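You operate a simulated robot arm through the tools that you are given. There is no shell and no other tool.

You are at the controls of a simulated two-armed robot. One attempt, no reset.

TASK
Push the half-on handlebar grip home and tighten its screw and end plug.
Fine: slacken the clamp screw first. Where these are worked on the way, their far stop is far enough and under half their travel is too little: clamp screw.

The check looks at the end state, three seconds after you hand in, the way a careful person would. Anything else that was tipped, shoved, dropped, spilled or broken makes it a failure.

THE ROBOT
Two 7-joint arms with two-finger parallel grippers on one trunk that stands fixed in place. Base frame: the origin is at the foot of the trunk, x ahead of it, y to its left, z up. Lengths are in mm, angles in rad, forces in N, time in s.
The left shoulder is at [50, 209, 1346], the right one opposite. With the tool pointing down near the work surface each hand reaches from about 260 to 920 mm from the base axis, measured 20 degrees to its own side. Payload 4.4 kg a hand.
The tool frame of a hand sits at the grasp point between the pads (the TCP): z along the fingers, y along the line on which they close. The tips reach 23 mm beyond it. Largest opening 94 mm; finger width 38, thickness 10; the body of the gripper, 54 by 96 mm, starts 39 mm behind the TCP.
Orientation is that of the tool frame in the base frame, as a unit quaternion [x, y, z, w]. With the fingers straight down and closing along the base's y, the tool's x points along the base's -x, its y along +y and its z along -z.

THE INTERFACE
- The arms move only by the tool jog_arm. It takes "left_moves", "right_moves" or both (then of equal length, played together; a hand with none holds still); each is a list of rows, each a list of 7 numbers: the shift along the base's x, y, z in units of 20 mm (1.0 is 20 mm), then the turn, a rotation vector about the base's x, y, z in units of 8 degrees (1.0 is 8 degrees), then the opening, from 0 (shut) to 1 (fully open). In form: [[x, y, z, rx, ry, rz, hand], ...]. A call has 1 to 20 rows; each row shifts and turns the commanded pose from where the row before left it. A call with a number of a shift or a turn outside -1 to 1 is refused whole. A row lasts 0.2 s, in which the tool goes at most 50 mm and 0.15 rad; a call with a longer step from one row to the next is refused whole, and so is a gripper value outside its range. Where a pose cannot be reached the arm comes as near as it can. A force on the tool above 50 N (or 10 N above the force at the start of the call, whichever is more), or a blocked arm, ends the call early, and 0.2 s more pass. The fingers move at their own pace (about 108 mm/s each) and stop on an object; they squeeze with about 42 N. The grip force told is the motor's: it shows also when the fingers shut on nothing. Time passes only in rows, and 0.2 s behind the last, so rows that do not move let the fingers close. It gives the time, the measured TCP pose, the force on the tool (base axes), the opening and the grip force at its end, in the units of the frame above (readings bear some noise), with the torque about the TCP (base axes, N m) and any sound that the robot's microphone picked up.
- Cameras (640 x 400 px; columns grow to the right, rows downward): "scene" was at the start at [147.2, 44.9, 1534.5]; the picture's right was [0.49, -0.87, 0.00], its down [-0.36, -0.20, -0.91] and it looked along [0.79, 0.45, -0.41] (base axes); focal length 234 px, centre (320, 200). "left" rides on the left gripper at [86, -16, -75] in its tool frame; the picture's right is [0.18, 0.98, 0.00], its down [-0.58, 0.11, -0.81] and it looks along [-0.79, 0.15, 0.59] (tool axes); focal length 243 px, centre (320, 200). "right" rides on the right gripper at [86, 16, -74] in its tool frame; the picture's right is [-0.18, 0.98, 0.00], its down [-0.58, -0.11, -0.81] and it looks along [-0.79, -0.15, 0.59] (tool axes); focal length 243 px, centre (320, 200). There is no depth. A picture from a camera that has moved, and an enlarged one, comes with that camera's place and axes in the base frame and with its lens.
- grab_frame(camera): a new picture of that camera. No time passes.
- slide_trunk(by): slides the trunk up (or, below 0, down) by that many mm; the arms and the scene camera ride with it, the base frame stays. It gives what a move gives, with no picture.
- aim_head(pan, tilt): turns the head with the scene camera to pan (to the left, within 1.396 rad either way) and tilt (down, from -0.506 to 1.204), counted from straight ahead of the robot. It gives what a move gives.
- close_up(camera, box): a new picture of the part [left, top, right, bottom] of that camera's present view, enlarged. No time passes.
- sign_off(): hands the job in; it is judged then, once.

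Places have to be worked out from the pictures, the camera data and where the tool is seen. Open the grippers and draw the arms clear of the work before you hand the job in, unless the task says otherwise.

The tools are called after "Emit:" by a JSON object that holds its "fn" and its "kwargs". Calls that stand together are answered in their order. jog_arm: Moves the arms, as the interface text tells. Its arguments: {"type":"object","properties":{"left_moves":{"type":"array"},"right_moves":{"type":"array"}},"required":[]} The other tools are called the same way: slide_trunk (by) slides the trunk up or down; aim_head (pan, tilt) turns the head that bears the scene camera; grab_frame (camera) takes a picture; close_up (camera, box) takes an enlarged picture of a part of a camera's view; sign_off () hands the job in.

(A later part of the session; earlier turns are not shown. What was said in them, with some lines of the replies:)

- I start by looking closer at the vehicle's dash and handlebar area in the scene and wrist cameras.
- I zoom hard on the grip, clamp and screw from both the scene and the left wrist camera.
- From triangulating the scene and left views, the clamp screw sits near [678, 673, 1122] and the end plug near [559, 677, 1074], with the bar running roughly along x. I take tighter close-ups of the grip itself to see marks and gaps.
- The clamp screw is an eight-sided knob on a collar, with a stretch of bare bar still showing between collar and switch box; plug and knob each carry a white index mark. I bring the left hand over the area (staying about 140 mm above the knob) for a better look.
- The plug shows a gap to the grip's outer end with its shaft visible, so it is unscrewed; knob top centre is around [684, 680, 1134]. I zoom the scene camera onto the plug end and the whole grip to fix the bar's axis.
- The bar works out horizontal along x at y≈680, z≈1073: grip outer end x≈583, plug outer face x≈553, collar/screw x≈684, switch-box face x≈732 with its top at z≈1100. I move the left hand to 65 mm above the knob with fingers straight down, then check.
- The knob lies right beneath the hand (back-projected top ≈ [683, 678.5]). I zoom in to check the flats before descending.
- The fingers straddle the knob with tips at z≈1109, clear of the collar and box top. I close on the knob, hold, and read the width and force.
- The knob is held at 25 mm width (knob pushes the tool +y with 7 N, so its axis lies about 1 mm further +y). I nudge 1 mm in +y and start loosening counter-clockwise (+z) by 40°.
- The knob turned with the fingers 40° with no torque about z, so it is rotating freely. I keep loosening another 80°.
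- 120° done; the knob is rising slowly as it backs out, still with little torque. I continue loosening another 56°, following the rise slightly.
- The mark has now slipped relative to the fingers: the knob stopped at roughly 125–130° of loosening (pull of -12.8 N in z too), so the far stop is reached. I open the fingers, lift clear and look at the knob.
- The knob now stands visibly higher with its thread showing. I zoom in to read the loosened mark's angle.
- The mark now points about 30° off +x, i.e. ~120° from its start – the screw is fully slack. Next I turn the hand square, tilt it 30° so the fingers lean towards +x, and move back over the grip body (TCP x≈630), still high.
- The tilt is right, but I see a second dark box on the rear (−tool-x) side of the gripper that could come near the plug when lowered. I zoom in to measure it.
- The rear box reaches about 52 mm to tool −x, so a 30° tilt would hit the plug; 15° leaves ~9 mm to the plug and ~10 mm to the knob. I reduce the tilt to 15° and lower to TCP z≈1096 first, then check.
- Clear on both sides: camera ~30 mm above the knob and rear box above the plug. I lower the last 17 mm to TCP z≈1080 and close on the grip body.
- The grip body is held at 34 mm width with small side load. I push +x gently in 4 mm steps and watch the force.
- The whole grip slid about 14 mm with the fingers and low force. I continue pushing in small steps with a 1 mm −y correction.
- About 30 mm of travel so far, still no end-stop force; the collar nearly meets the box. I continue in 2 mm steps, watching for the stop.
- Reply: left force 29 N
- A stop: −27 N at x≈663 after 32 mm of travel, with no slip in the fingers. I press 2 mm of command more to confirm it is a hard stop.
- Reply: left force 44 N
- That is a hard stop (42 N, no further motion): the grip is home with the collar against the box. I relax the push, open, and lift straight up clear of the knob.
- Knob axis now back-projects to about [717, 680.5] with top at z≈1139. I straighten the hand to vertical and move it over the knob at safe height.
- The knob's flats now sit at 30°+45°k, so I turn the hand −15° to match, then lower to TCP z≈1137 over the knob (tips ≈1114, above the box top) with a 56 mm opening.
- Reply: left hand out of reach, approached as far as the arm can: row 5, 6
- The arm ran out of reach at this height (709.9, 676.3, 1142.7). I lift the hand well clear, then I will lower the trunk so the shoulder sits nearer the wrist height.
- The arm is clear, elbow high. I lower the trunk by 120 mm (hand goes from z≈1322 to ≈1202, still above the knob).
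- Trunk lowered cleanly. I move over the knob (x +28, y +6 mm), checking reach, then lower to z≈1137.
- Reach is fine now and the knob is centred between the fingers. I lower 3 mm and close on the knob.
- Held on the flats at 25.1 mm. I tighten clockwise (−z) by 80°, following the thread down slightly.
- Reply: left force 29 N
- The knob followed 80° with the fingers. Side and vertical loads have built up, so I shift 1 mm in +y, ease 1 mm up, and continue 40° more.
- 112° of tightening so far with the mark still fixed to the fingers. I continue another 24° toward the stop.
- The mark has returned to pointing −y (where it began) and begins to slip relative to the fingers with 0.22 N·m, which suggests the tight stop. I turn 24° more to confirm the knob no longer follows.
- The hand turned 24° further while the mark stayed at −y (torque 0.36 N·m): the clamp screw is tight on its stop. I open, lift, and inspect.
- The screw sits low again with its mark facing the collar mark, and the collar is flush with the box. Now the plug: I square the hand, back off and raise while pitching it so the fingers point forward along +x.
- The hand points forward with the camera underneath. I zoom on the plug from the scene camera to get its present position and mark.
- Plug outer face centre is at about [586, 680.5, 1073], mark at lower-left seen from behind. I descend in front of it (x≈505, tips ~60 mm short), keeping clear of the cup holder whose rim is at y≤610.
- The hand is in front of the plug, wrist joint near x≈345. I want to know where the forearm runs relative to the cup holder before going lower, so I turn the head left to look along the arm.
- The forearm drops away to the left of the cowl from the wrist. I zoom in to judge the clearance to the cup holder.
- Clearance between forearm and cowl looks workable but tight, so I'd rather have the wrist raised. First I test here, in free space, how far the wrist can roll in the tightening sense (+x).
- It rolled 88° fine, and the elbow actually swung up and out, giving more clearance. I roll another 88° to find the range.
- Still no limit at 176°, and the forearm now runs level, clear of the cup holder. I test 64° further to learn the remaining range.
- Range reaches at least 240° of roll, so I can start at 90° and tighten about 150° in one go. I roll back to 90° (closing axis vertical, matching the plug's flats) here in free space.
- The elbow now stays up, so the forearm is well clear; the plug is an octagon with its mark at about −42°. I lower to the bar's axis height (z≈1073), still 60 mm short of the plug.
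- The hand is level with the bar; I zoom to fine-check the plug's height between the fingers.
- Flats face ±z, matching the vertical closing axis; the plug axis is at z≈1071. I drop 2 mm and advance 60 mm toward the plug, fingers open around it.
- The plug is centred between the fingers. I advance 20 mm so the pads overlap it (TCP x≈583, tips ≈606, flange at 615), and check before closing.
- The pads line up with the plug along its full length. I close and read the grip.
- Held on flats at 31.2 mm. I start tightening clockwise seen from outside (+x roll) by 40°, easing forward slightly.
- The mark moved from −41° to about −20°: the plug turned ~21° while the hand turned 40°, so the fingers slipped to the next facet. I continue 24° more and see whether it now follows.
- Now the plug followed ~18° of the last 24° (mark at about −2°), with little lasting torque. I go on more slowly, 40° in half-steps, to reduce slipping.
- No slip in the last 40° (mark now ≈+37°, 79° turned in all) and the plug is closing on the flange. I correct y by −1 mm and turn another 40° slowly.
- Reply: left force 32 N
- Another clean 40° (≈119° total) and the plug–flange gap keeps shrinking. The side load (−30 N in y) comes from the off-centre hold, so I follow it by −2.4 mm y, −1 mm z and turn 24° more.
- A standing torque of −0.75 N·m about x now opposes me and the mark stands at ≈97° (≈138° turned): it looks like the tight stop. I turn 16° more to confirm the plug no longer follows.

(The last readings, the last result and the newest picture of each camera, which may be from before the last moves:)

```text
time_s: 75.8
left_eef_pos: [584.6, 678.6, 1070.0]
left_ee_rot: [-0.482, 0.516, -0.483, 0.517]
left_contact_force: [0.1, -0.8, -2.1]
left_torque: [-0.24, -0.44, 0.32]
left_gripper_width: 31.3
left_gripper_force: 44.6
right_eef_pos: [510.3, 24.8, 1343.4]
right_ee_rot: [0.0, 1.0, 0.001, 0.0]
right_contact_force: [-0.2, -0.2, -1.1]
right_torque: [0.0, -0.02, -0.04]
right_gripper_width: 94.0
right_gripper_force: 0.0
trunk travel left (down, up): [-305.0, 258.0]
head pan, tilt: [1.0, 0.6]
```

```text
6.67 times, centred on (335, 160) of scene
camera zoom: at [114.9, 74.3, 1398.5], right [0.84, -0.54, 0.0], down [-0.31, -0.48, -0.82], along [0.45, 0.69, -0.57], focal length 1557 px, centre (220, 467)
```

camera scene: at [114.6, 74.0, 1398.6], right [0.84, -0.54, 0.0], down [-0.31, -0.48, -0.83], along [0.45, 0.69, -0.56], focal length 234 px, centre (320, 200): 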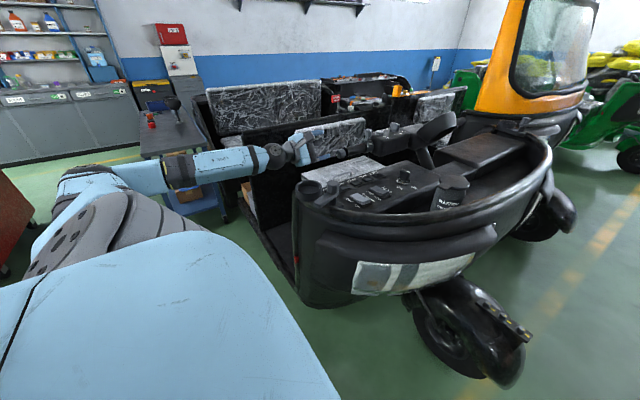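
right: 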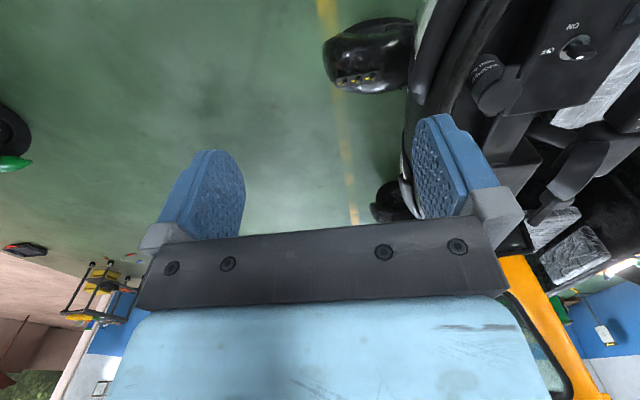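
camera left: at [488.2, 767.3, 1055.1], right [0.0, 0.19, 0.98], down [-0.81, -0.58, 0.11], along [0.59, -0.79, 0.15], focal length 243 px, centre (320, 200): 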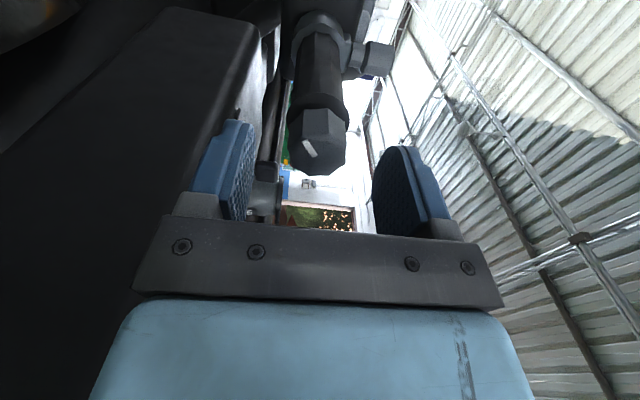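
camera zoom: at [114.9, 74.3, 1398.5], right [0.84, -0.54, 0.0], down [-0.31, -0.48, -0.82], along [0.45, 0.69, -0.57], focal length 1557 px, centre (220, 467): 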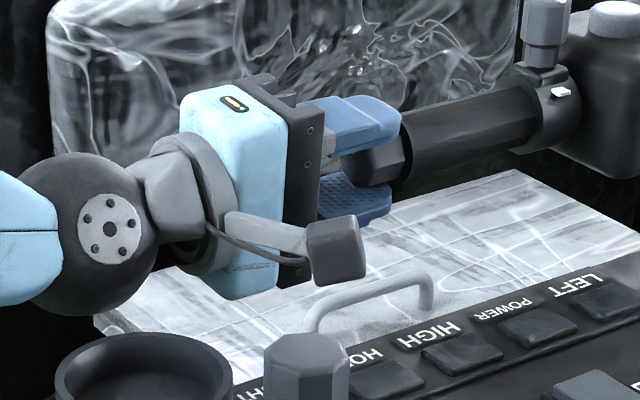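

The plug stayed put while the hand turned on (slipping over a facet), so it is at its stop after ~135–138°. I open, back off 80 mm along −x, and inspect the gap.

Emit:
{"fn": "jog_arm", "kwargs": {"left_moves": [[0, 0, 0, 0, 0, 0, 0.4], [0, 0, 0, 0, 0, 0, 0.7], [0, 0, 0, 0, 0, 0, 0.7], [-0.5, 0, 0, 0, 0, 0, 0.7], [-0.9, 0, 0, 0, 0, 0, 0.7], [-0.9, 0, 0, 0, 0, 0, 0.7], [-0.9, 0, 0, 0, 0, 0, 0.7], [-0.8, 0, 0, 0, 0, 0, 0.7], [0, 0, 0, 0, 0, 0, 0.7]]}}

Emit:
{"fn": "close_up", "kwargs": {"camera": "scene", "box": [310, 130, 370, 180]}}

Emit:
{"fn": "grab_frame", "kwargs": {"camera": "left"}}

```text
time_s: 77.8
left_eef_pos: [505.2, 678.3, 1071.0]
left_ee_rot: [-0.484, 0.517, -0.483, 0.516]
left_contact_force: [-0.2, -0.3, 0.7]
left_torque: [0.01, 0.0, 0.02]
left_gripper_width: 66.0
left_gripper_force: 0.1
right_eef_pos: [510.9, 25.2, 1344.1]
right_ee_rot: [0.0, 1.0, 0.0, 0.0]
right_contact_force: [-0.2, 0.1, -1.0]
right_torque: [0.01, -0.01, -0.05]
right_gripper_width: 94.0
right_gripper_force: 0.2
trunk travel left (down, up): [-305.0, 258.0]
head pan, tilt: [1.0, 0.6]
```

```text
8.00 times, centred on (340, 155) of scene
camera zoom: at [114.9, 74.0, 1398.5], right [0.84, -0.54, 0.0], down [-0.31, -0.48, -0.82], along [0.45, 0.69, -0.57], focal length 1868 px, centre (160, 560)
```

zoom: 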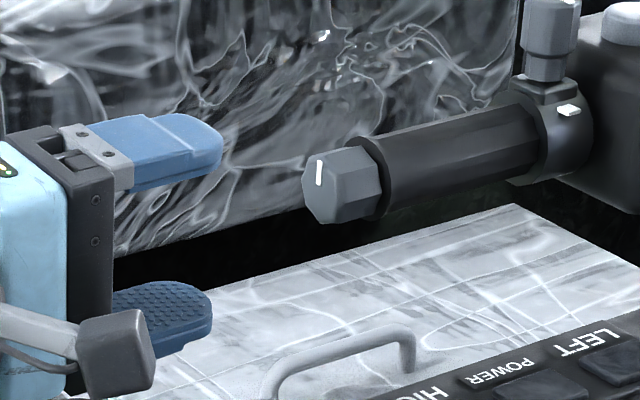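

```text
taken
camera left: at [430.2, 591.2, 1081.0], right [0.0, -0.12, -0.99], down [-0.81, 0.59, -0.07], along [0.59, 0.8, -0.09], focal length 243 px, centre (320, 200)
```

left: 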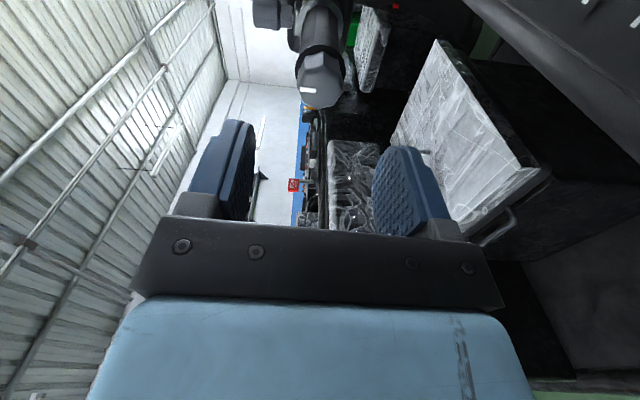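

The mark now points straight up and the plug sits against the flange. I zoom from the wrist camera to check the gap and the screw.

Emit:
{"fn": "close_up", "kwargs": {"camera": "left", "box": [260, 0, 380, 120]}}

Emit:
{"fn": "close_up", "kwargs": {"camera": "scene", "box": [330, 110, 400, 170]}}

```text
3.33 times, centred on (320, 60) of left
camera zoom: at [430.2, 591.2, 1081.0], right [0.0, -0.12, -0.99], down [-0.81, 0.59, -0.07], along [0.59, 0.8, -0.09], focal length 809 px, centre (320, 667)
```

zoom: 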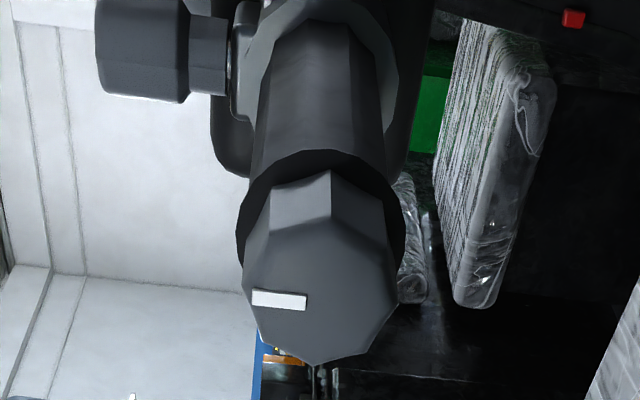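

```text
6.67 times, centred on (365, 140) of scene
camera zoom: at [114.9, 74.0, 1398.5], right [0.84, -0.54, 0.0], down [-0.31, -0.48, -0.82], along [0.45, 0.69, -0.57], focal length 1557 px, centre (20, 600)
```

zoom: 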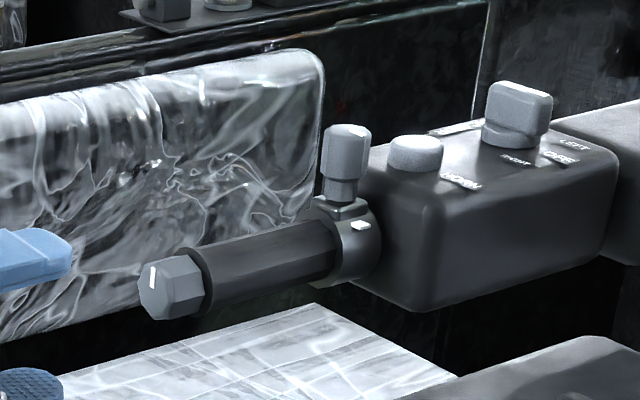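

Plug looks flush. To be sure it is at its stop rather than just slipping, I roll the hand back to 180° (closing horizontally on flats, camera up) and will regrasp for a second tightening test.

Emit:
{"fn": "jog_arm", "kwargs": {"left_moves": [[0, 0.05, 0, -1, 0, 0, 0.7], [0, 0, 0, -1, 0, 0, 0.7], [0, 0, 0, -1, 0, 0, 0.7], [0, 0, 0, -1, 0, 0, 0.7], [0, 0, 0, -1, 0, 0, 0.7], [0, 0, 0, -1, 0, 0, 0.7], [0, 0, 0, -1, 0, 0, 0.7], [0, 0, 0, -1, 0, 0, 0.7], [0, 0, 0, -1, 0, 0, 0.7], [0, 0, 0, -1, 0, 0, 0.7], [0, 0, 0, -1, 0, 0, 0.7], [0, 0, 0, -0.75, 0, 0, 0.7], [0, 0, 0, 0, 0, 0, 0.7]]}}

Emit:
{"fn": "grab_frame", "kwargs": {"camera": "left"}}

Emit:
{"fn": "close_up", "kwargs": {"camera": "left", "box": [260, 60, 380, 180]}}

Emit:
{"fn": "close_up", "kwargs": {"camera": "scene", "box": [200, 110, 400, 240]}}

```text
time_s: 80.6
left_eef_pos: [504.4, 679.9, 1070.2]
left_ee_rot: [0.707, 0.001, 0.707, 0.001]
left_contact_force: [-0.4, 1.6, -0.3]
left_torque: [0.02, 0.0, -0.03]
left_gripper_width: 65.8
left_gripper_force: 0.0
right_eef_pos: [510.4, 23.5, 1344.2]
right_ee_rot: [0.001, 1.0, 0.0, 0.001]
right_contact_force: [-0.2, -0.1, -0.2]
right_torque: [0.04, 0.0, 0.02]
right_gripper_width: 94.2
right_gripper_force: 0.1
trunk travel left (down, up): [-305.0, 258.0]
head pan, tilt: [1.0, 0.6]
```

```text
taken
camera left: at [430.6, 695.7, 1157.1], right [0.0, -0.98, 0.19], down [-0.81, -0.11, -0.58], along [0.59, -0.15, -0.79], focal length 243 px, centre (320, 200)
```

left: 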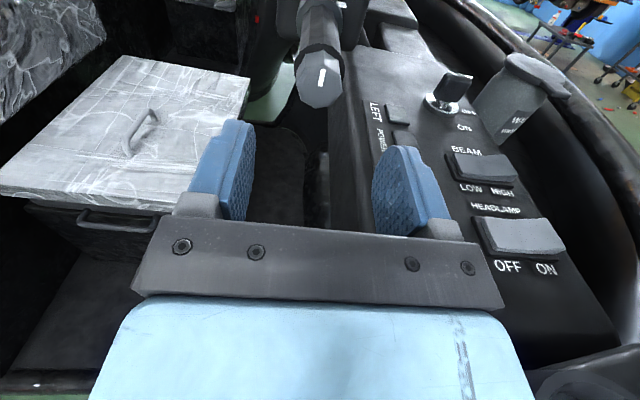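

```text
3.33 times, centred on (320, 120) of left
camera zoom: at [430.6, 695.7, 1157.1], right [0.0, -0.98, 0.19], down [-0.81, -0.11, -0.58], along [0.59, -0.15, -0.79], focal length 809 px, centre (320, 467)
```

zoom: 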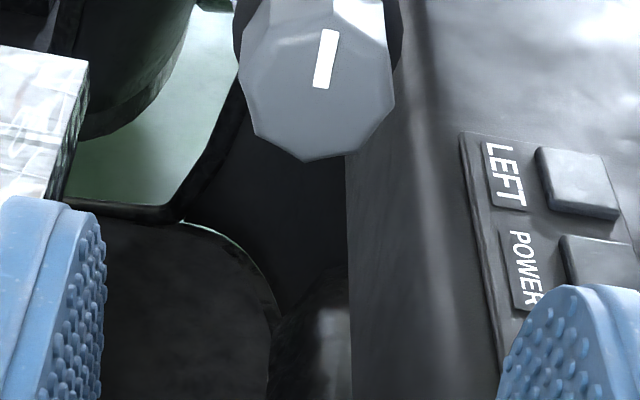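

```text
3.08 times, centred on (300, 175) of scene
camera zoom: at [114.6, 73.9, 1398.6], right [0.84, -0.54, 0.0], down [-0.31, -0.48, -0.83], along [0.45, 0.69, -0.56], focal length 718 px, centre (382, 277)
```

zoom: 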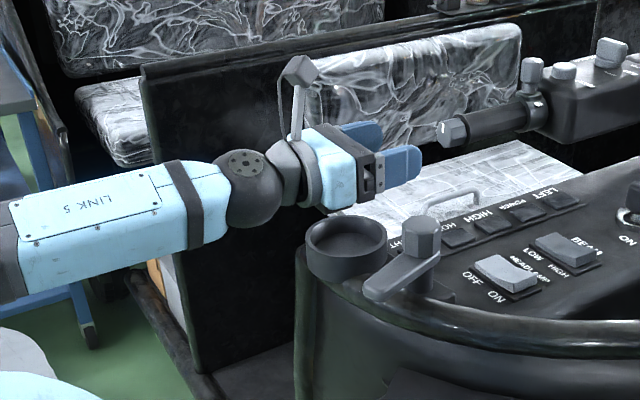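

The mark reads ≈87° and the plug face has advanced ~6 mm to x≈591.5. I advance to TCP x≈588 around the plug with the fingers open.

Emit:
{"fn": "jog_arm", "kwargs": {"left_moves": [[0.8, 0, 0.03, 0, 0, 0, 0.7], [0.9, 0, 0, 0, 0, 0, 0.7], [0.9, 0, 0, 0, 0, 0, 0.7], [0.9, 0, 0, 0, 0, 0, 0.7], [0.6, 0, 0, 0, 0, 0, 0.7], [0, 0, 0, 0, 0, 0, 0.7]]}}

Emit:
{"fn": "close_up", "kwargs": {"camera": "left", "box": [220, 80, 420, 230]}}

Emit:
{"fn": "close_up", "kwargs": {"camera": "scene", "box": [290, 130, 380, 190]}}

```text
time_s: 82.0
left_eef_pos: [586.3, 677.5, 1069.2]
left_ee_rot: [0.707, 0.001, 0.707, 0.001]
left_contact_force: [-0.8, 0.6, -0.1]
left_torque: [-0.01, -0.01, 0.01]
left_gripper_width: 65.9
left_gripper_force: 0.1
right_eef_pos: [509.9, 23.8, 1343.5]
right_ee_rot: [-0.001, 1.0, 0.0, 0.0]
right_contact_force: [0.3, 0.6, 0.2]
right_torque: [0.02, 0.01, -0.01]
right_gripper_width: 94.3
right_gripper_force: 0.1
trunk travel left (down, up): [-305.0, 258.0]
head pan, tilt: [1.0, 0.6]
```

```text
2.67 times, centred on (320, 155) of left
camera zoom: at [512.2, 694.4, 1156.7], right [0.0, -0.98, 0.19], down [-0.81, -0.11, -0.58], along [0.59, -0.15, -0.79], focal length 647 px, centre (320, 320)
```

zoom: 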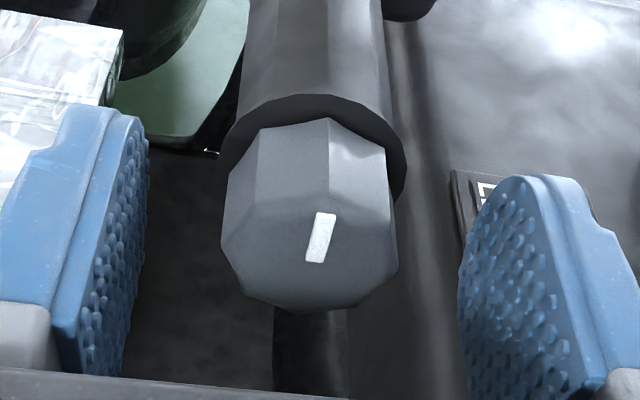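

```text
6.67 times, centred on (335, 160) of scene
camera zoom: at [114.4, 73.9, 1398.6], right [0.84, -0.54, 0.0], down [-0.31, -0.48, -0.83], along [0.45, 0.69, -0.56], focal length 1557 px, centre (220, 467)
```

zoom: 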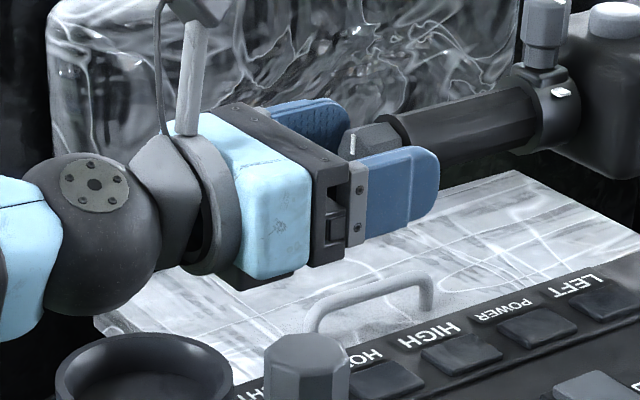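

The edge pointing up shows a vertex lies under the mark, so flats sit ±22.5° from it; that also explains the earlier self-aligning slips. I roll the hand −22.5°, shift 2 mm in +y, and close on flats.

Emit:
{"fn": "jog_arm", "kwargs": {"left_moves": [[0.05, 0.1, 0.05, -0.94, 0, 0, 0.7], [0, 0, 0, -0.94, 0, 0, 0.7], [0, 0, 0, -0.93, 0, 0, 0.7], [0, 0, 0, 0, 0, 0, 0.45], [0, 0, 0, 0, 0, 0, 0.2], [0, 0, 0, 0, 0, 0, 0], [0, 0, 0, 0, 0, 0, 0], [0, 0, 0, 0, 0, 0, 0]]}}

Emit:
{"fn": "close_up", "kwargs": {"camera": "left", "box": [220, 80, 420, 230]}}

```text
time_s: 83.8
left_eef_pos: [587.2, 682.1, 1071.9]
left_ee_rot: [0.693, 0.138, 0.694, 0.139]
left_contact_force: [-0.8, -1.5, -0.1]
left_torque: [-0.13, -0.06, -0.06]
left_gripper_width: 34.4
left_gripper_force: 45.5
right_eef_pos: [509.9, 24.7, 1343.6]
right_ee_rot: [0.0, 1.0, 0.001, 0.0]
right_contact_force: [0.2, 0.6, -0.2]
right_torque: [-0.03, 0.01, 0.01]
right_gripper_width: 94.0
right_gripper_force: 0.1
trunk travel left (down, up): [-305.0, 258.0]
head pan, tilt: [1.0, 0.6]
```

```text
2.67 times, centred on (320, 155) of left
camera zoom: at [513.2, 728.5, 1145.7], right [0.0, -0.84, 0.55], down [-0.81, -0.32, -0.49], along [0.59, -0.44, -0.68], focal length 647 px, centre (320, 320)
```

zoom: 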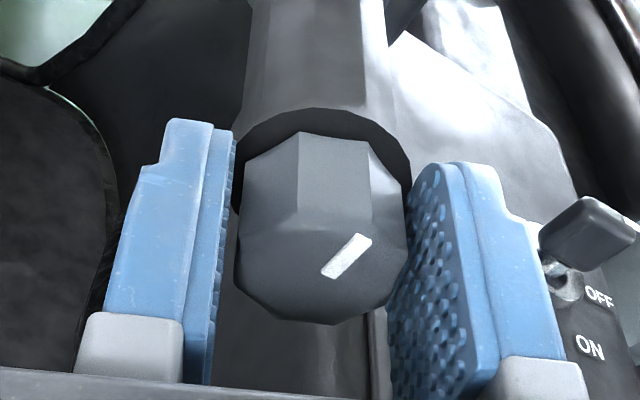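

Width reads 34.4 mm, wider than the plug's 31.2 – the tips are catching the grip's end flange. I open slightly, back off 4 mm and close again on the plug only.

Emit:
{"fn": "jog_arm", "kwargs": {"left_moves": [[0, 0, 0, 0, 0, 0, 0.5], [0, 0, 0, 0, 0, 0, 0.5], [-0.2, 0, 0, 0, 0, 0, 0.5], [0, 0, 0, 0, 0, 0, 0.2], [0, 0, 0, 0, 0, 0, 0], [0, 0, 0, 0, 0, 0, 0], [0, 0, 0, 0, 0, 0, 0]]}}

Emit:
{"fn": "close_up", "kwargs": {"camera": "left", "box": [220, 80, 420, 230]}}

```text
time_s: 85.4
left_eef_pos: [583.0, 681.3, 1072.5]
left_ee_rot: [0.693, 0.139, 0.693, 0.138]
left_contact_force: [0.4, -2.0, 1.4]
left_torque: [0.05, 0.34, 0.29]
left_gripper_width: 30.9
left_gripper_force: 44.8
right_eef_pos: [510.0, 24.1, 1342.7]
right_ee_rot: [0.0, 1.0, 0.001, 0.0]
right_contact_force: [-0.3, -0.6, 0.2]
right_torque: [0.01, -0.01, 0.02]
right_gripper_width: 93.9
right_gripper_force: 0.0
trunk travel left (down, up): [-305.0, 258.0]
head pan, tilt: [1.0, 0.6]
```

```text
2.67 times, centred on (320, 155) of left
camera zoom: at [509.2, 728.6, 1145.9], right [0.0, -0.84, 0.55], down [-0.81, -0.32, -0.5], along [0.59, -0.44, -0.67], focal length 647 px, centre (320, 320)
```

zoom: 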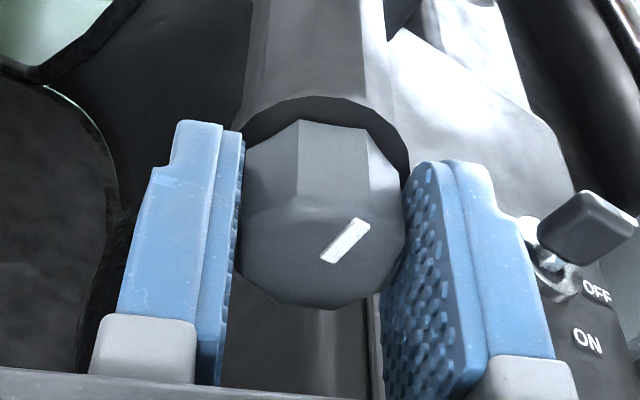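

Now 30.9 mm, flush on the plug's flats. I turn +24° slowly and check torque and mark.

Emit:
{"fn": "jog_arm", "kwargs": {"left_moves": [[0, 0, 0, 0.5, 0, 0, 0], [0, 0, 0, 0.5, 0, 0, 0], [0, 0, 0, 0.5, 0, 0, 0], [0, 0, 0, 0.5, 0, 0, 0], [0, 0, 0, 0.5, 0, 0, 0], [0, 0, 0, 0.5, 0, 0, 0], [0, 0, 0, 0, 0, 0, 0]]}}

Emit:
{"fn": "close_up", "kwargs": {"camera": "left", "box": [220, 80, 420, 230]}}

```text
time_s: 87.0
left_eef_pos: [582.9, 680.5, 1072.7]
left_ee_rot: [0.707, -0.01, 0.707, -0.01]
left_contact_force: [0.0, -9.0, 1.8]
left_torque: [-0.33, 0.0, 0.43]
left_gripper_width: 31.2
left_gripper_force: 44.6
right_eef_pos: [509.4, 23.3, 1344.2]
right_ee_rot: [0.0, 1.0, 0.001, 0.0]
right_contact_force: [0.8, 0.2, 0.5]
right_torque: [-0.03, 0.03, 0.0]
right_gripper_width: 93.8
right_gripper_force: 0.2
trunk travel left (down, up): [-305.0, 258.0]
head pan, tilt: [1.0, 0.6]
```

```text
2.67 times, centred on (320, 155) of left
camera zoom: at [509.4, 693.4, 1159.9], right [0.0, -0.99, 0.16], down [-0.81, -0.09, -0.58], along [0.59, -0.13, -0.8], focal length 647 px, centre (320, 320)
```

zoom: 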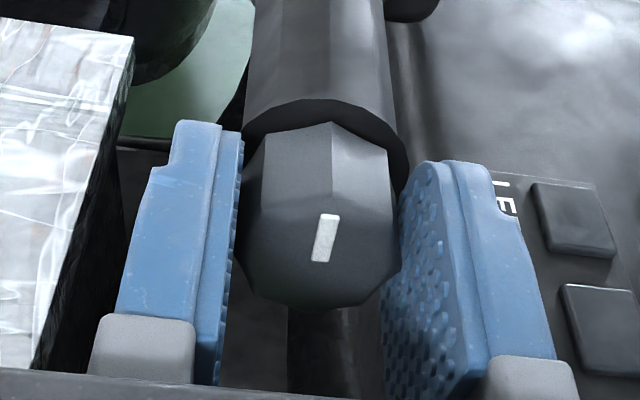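

The mark stayed straight up while the hand slipped through 24°, so the plug is hard on its stop. I open, back away along −x, and then lift clear.

Emit:
{"fn": "jog_arm", "kwargs": {"left_moves": [[0, 0, 0, 0, 0, 0, 0.4], [0, 0, 0, 0, 0, 0, 0.7], [0, 0, 0, 0, 0, 0, 0.7], [-0.5, 0, 0, 0, 0, 0, 0.7], [-0.9, 0, 0, 0, 0, 0, 0.7], [-0.9, 0, 0, 0, 0, 0, 0.7], [-0.9, 0, 0, 0, 0, 0, 0.7], [-0.8, 0, 0, 0, 0, 0, 0.7], [0, 0, 0.9, 0, 0, 0, 0.7], [0, 0, 0.9, 0, 0, 0, 0.7], [0, 0, 0.9, 0, 0, 0, 0.7], [0, 0, 0.9, 0, 0, 0, 0.7], [0, 0, 0.9, 0, 0, 0, 0.7], [0, 0, 0.9, 0, 0, 0, 0.7], [0, 0, 0.9, 0, 0, 0, 0.7], [0, 0, 0.9, 0, 0, 0, 0.7], [0, 0, 0, 0, 0, 0, 0.7]]}}

Emit:
{"fn": "grab_frame", "kwargs": {"camera": "left"}}

Emit:
{"fn": "close_up", "kwargs": {"camera": "scene", "box": [310, 110, 400, 180]}}

Emit:
{"fn": "grab_frame", "kwargs": {"camera": "scene"}}

```text
time_s: 90.6
left_eef_pos: [503.7, 680.2, 1216.3]
left_ee_rot: [0.707, -0.009, 0.707, -0.009]
left_contact_force: [-0.2, 1.0, -0.1]
left_torque: [0.0, 0.0, -0.01]
left_gripper_width: 66.1
left_gripper_force: 0.1
right_eef_pos: [510.2, 24.9, 1341.9]
right_ee_rot: [0.001, 1.0, 0.0, 0.0]
right_contact_force: [-0.3, 0.5, 0.4]
right_torque: [-0.01, 0.0, 0.0]
right_gripper_width: 94.0
right_gripper_force: 0.0
trunk travel left (down, up): [-305.0, 258.0]
head pan, tilt: [1.0, 0.6]
```

```text
taken
camera left: at [430.2, 694.4, 1302.8], right [0.0, -0.99, 0.16], down [-0.81, -0.09, -0.58], along [0.59, -0.13, -0.8], focal length 243 px, centre (320, 200)
```

left: 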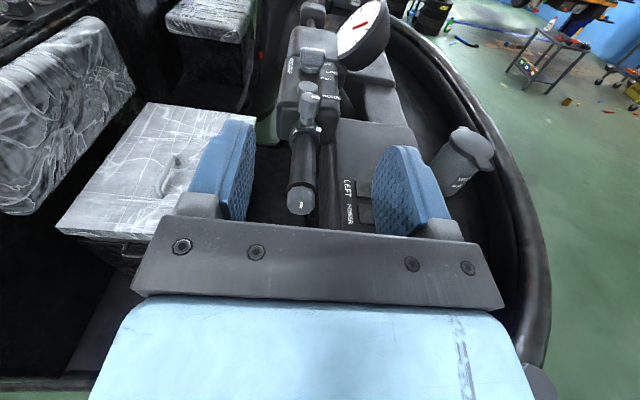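

```text
5.71 times, centred on (355, 145) of scene
camera zoom: at [114.6, 74.1, 1398.5], right [0.84, -0.54, 0.0], down [-0.31, -0.48, -0.82], along [0.45, 0.69, -0.57], focal length 1334 px, centre (120, 514)
```

zoom: 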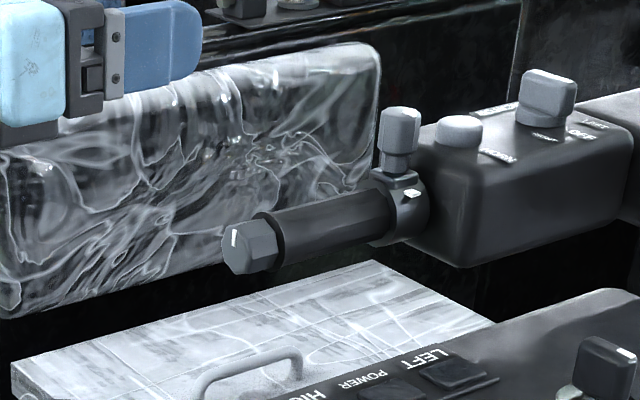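

```text
taken
camera scene: at [114.6, 74.1, 1398.5], right [0.84, -0.54, 0.0], down [-0.31, -0.48, -0.82], along [0.45, 0.69, -0.57], focal length 234 px, centre (320, 200)
```

scene: 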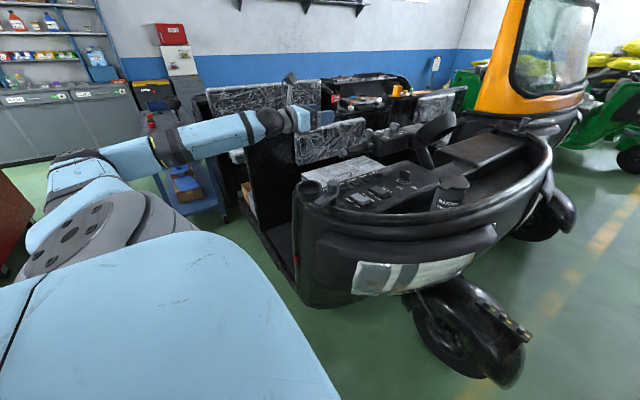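

All clear of the work. I zoom from above to check the final state of knob mark, collar, plug and the switch box.

Emit:
{"fn": "close_up", "kwargs": {"camera": "left", "box": [260, 70, 350, 220]}}

Emit:
{"fn": "close_up", "kwargs": {"camera": "left", "box": [270, 20, 360, 140]}}

Emit:
{"fn": "close_up", "kwargs": {"camera": "scene", "box": [350, 115, 390, 150]}}

Emit:
{"fn": "close_up", "kwargs": {"camera": "scene", "box": [320, 135, 360, 170]}}

```text
2.67 times, centred on (305, 145) of left
camera zoom: at [430.2, 694.4, 1302.8], right [0.0, -0.99, 0.16], down [-0.81, -0.09, -0.58], along [0.59, -0.13, -0.8], focal length 647 px, centre (360, 347)
```

zoom: 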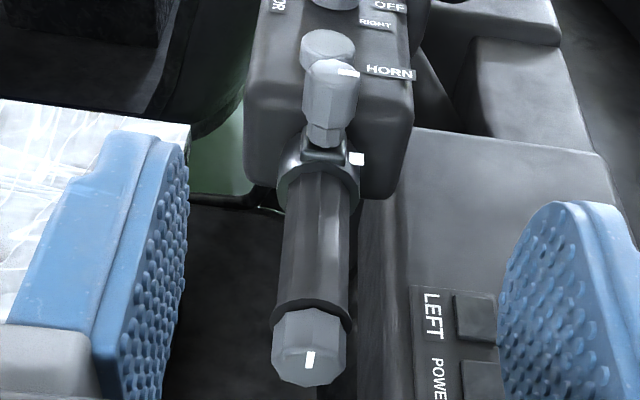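

```text
3.33 times, centred on (315, 80) of left
camera zoom: at [430.2, 694.4, 1302.8], right [0.0, -0.99, 0.16], down [-0.81, -0.09, -0.58], along [0.59, -0.13, -0.8], focal length 809 px, centre (337, 600)
```

zoom: 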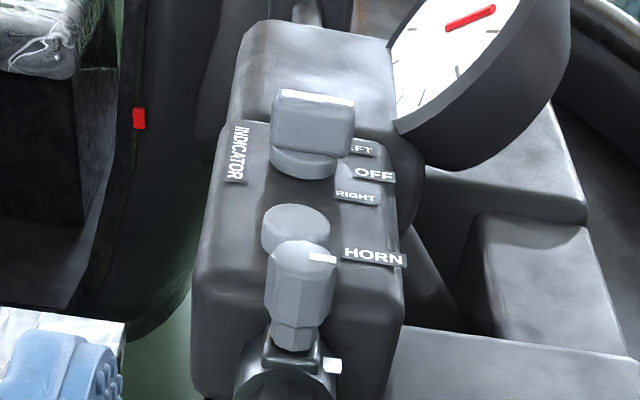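

```text
11.43 times, centred on (370, 132) of scene
camera zoom: at [114.6, 74.1, 1398.5], right [0.84, -0.54, 0.0], down [-0.31, -0.48, -0.82], along [0.45, 0.69, -0.57], focal length 2669 px, centre (-251, 971)
```

zoom: 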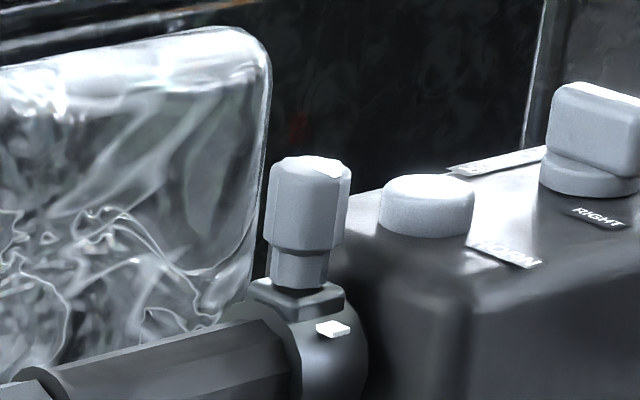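

```text
11.43 times, centred on (340, 152) of scene
camera zoom: at [114.6, 74.1, 1398.5], right [0.84, -0.54, 0.0], down [-0.31, -0.48, -0.82], along [0.45, 0.69, -0.57], focal length 2669 px, centre (91, 743)
```

zoom: 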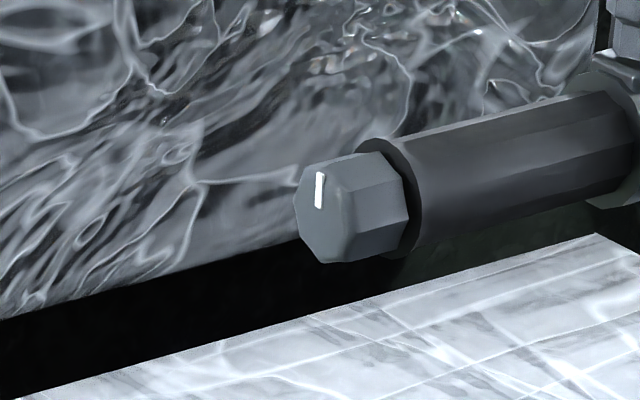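

Final state looks right: collar flush at the box, screw mark facing the collar mark, plug seated with its mark up, horn and indicator untouched. I draw the left arm further up and back, clear of the work.

Emit:
{"fn": "jog_arm", "kwargs": {"left_moves": [[-0.3, 0, 0.9, 0, 0, 0, 0.7], [-0.3, 0, 0.9, 0, 0, 0, 0.7], [-0.3, 0, 0.9, 0, 0, 0, 0.7], [-0.3, 0, 0.9, 0, 0, 0, 0.7], [-0.3, 0, 0.9, 0, 0, 0, 1], [-0.3, 0, 0.5, 0, 0, 0, 1], [-0.3, 0, 0, 0, 0, 0, 1], [0, 0, 0, 0, 0, 0, 1], [0, 0, 0, 0, 0, 0, 1]]}}

Emit:
{"fn": "aim_head", "kwargs": {"pan": 0.6, "tilt": 0.45}}

Emit:
{"fn": "grab_frame", "kwargs": {"camera": "scene"}}

Emit:
{"fn": "close_up", "kwargs": {"camera": "scene", "box": [220, 140, 340, 240]}}

```text
time_s: 92.6
left_eef_pos: [461.0, 680.1, 1314.4]
left_ee_rot: [0.707, -0.009, 0.707, -0.009]
left_contact_force: [0.6, -0.4, -0.3]
left_torque: [-0.02, 0.0, 0.02]
left_gripper_width: 94.0
left_gripper_force: 0.0
right_eef_pos: [509.1, 24.5, 1342.5]
right_ee_rot: [0.0, 1.0, 0.0, 0.0]
right_contact_force: [0.1, -0.1, 1.1]
right_torque: [0.01, -0.01, -0.01]
right_gripper_width: 94.1
right_gripper_force: 0.0
trunk travel left (down, up): [-305.0, 258.0]
head pan, tilt: [1.0, 0.6]
```

```text
time_s: 93.5
left_eef_pos: [461.3, 681.1, 1316.3]
left_ee_rot: [0.707, -0.008, 0.707, -0.01]
left_contact_force: [-0.5, -0.2, -0.5]
left_torque: [-0.02, 0.02, 0.0]
left_gripper_width: 94.1
left_gripper_force: 0.1
right_eef_pos: [509.0, 25.4, 1343.1]
right_ee_rot: [0.0, 1.0, 0.0, 0.0]
right_contact_force: [-0.4, -0.1, 0.7]
right_torque: [0.02, -0.03, 0.0]
right_gripper_width: 94.0
right_gripper_force: 0.1
trunk travel left (down, up): [-305.0, 258.0]
head pan, tilt: [0.6, 0.45]
```

```text
taken
camera scene: at [142.6, 51.6, 1412.1], right [0.57, -0.82, 0.0], down [-0.36, -0.25, -0.9], along [0.74, 0.51, -0.44], focal length 234 px, centre (320, 200)
```

scene: 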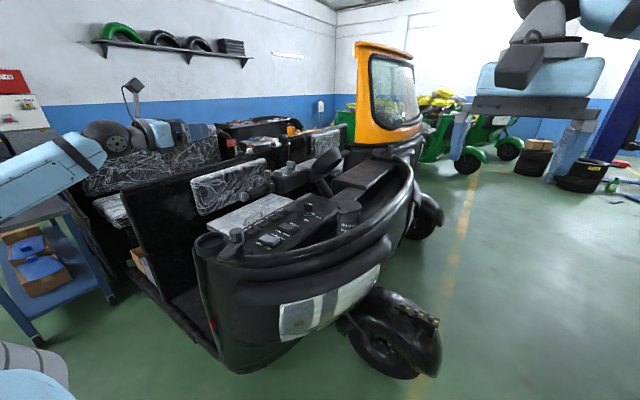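

```text
4.00 times, centred on (280, 190) of scene
camera zoom: at [142.6, 51.6, 1412.1], right [0.57, -0.82, 0.0], down [-0.36, -0.25, -0.9], along [0.74, 0.51, -0.44], focal length 934 px, centre (480, 240)
```

zoom: 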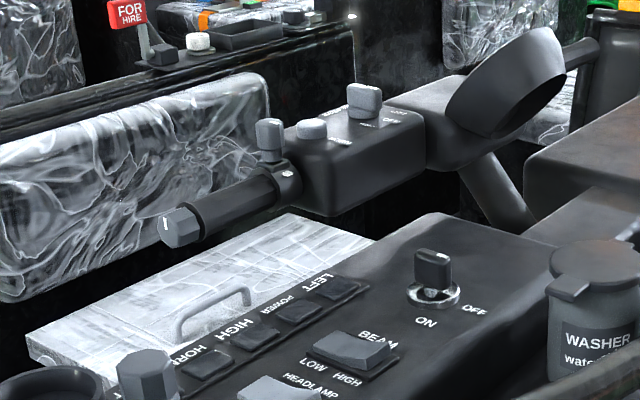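

The grip is home against the switch box. The clamp screw and end plug are each tightened to their stops, and both arms are clear with the grippers open. I hand in the job.

Emit:
{"fn": "sign_off", "kwargs": {}}

```text
The job is handed in.
```

The grip is pushed fully home, and the clamp screw and end plug are both tight. The job is handed in.

- **Clamp screw slackened:** I turned it about 120° to its far stop. The knob rose and its thread showed.
- **Grip pushed home:** it slid about 32 mm until the collar met the switch box. It did not move further under about 42 N.
- **Clamp screw tightened:** it went back to its stop, with its mark facing the mark on the collar. The knob did not move when I turned the hand another 24°.
- **End plug tightened:** it turned about 135° and moved in about 6 mm, and it looks seated against the grip's end. I gripped it a second time and it would not turn further.

In the last pictures the horn button, indicator and ignition key look unchanged, and nothing else appears to have moved. I lowered the trunk 120 mm to reach the screw and left it there. Both grippers are open and clear of the work.
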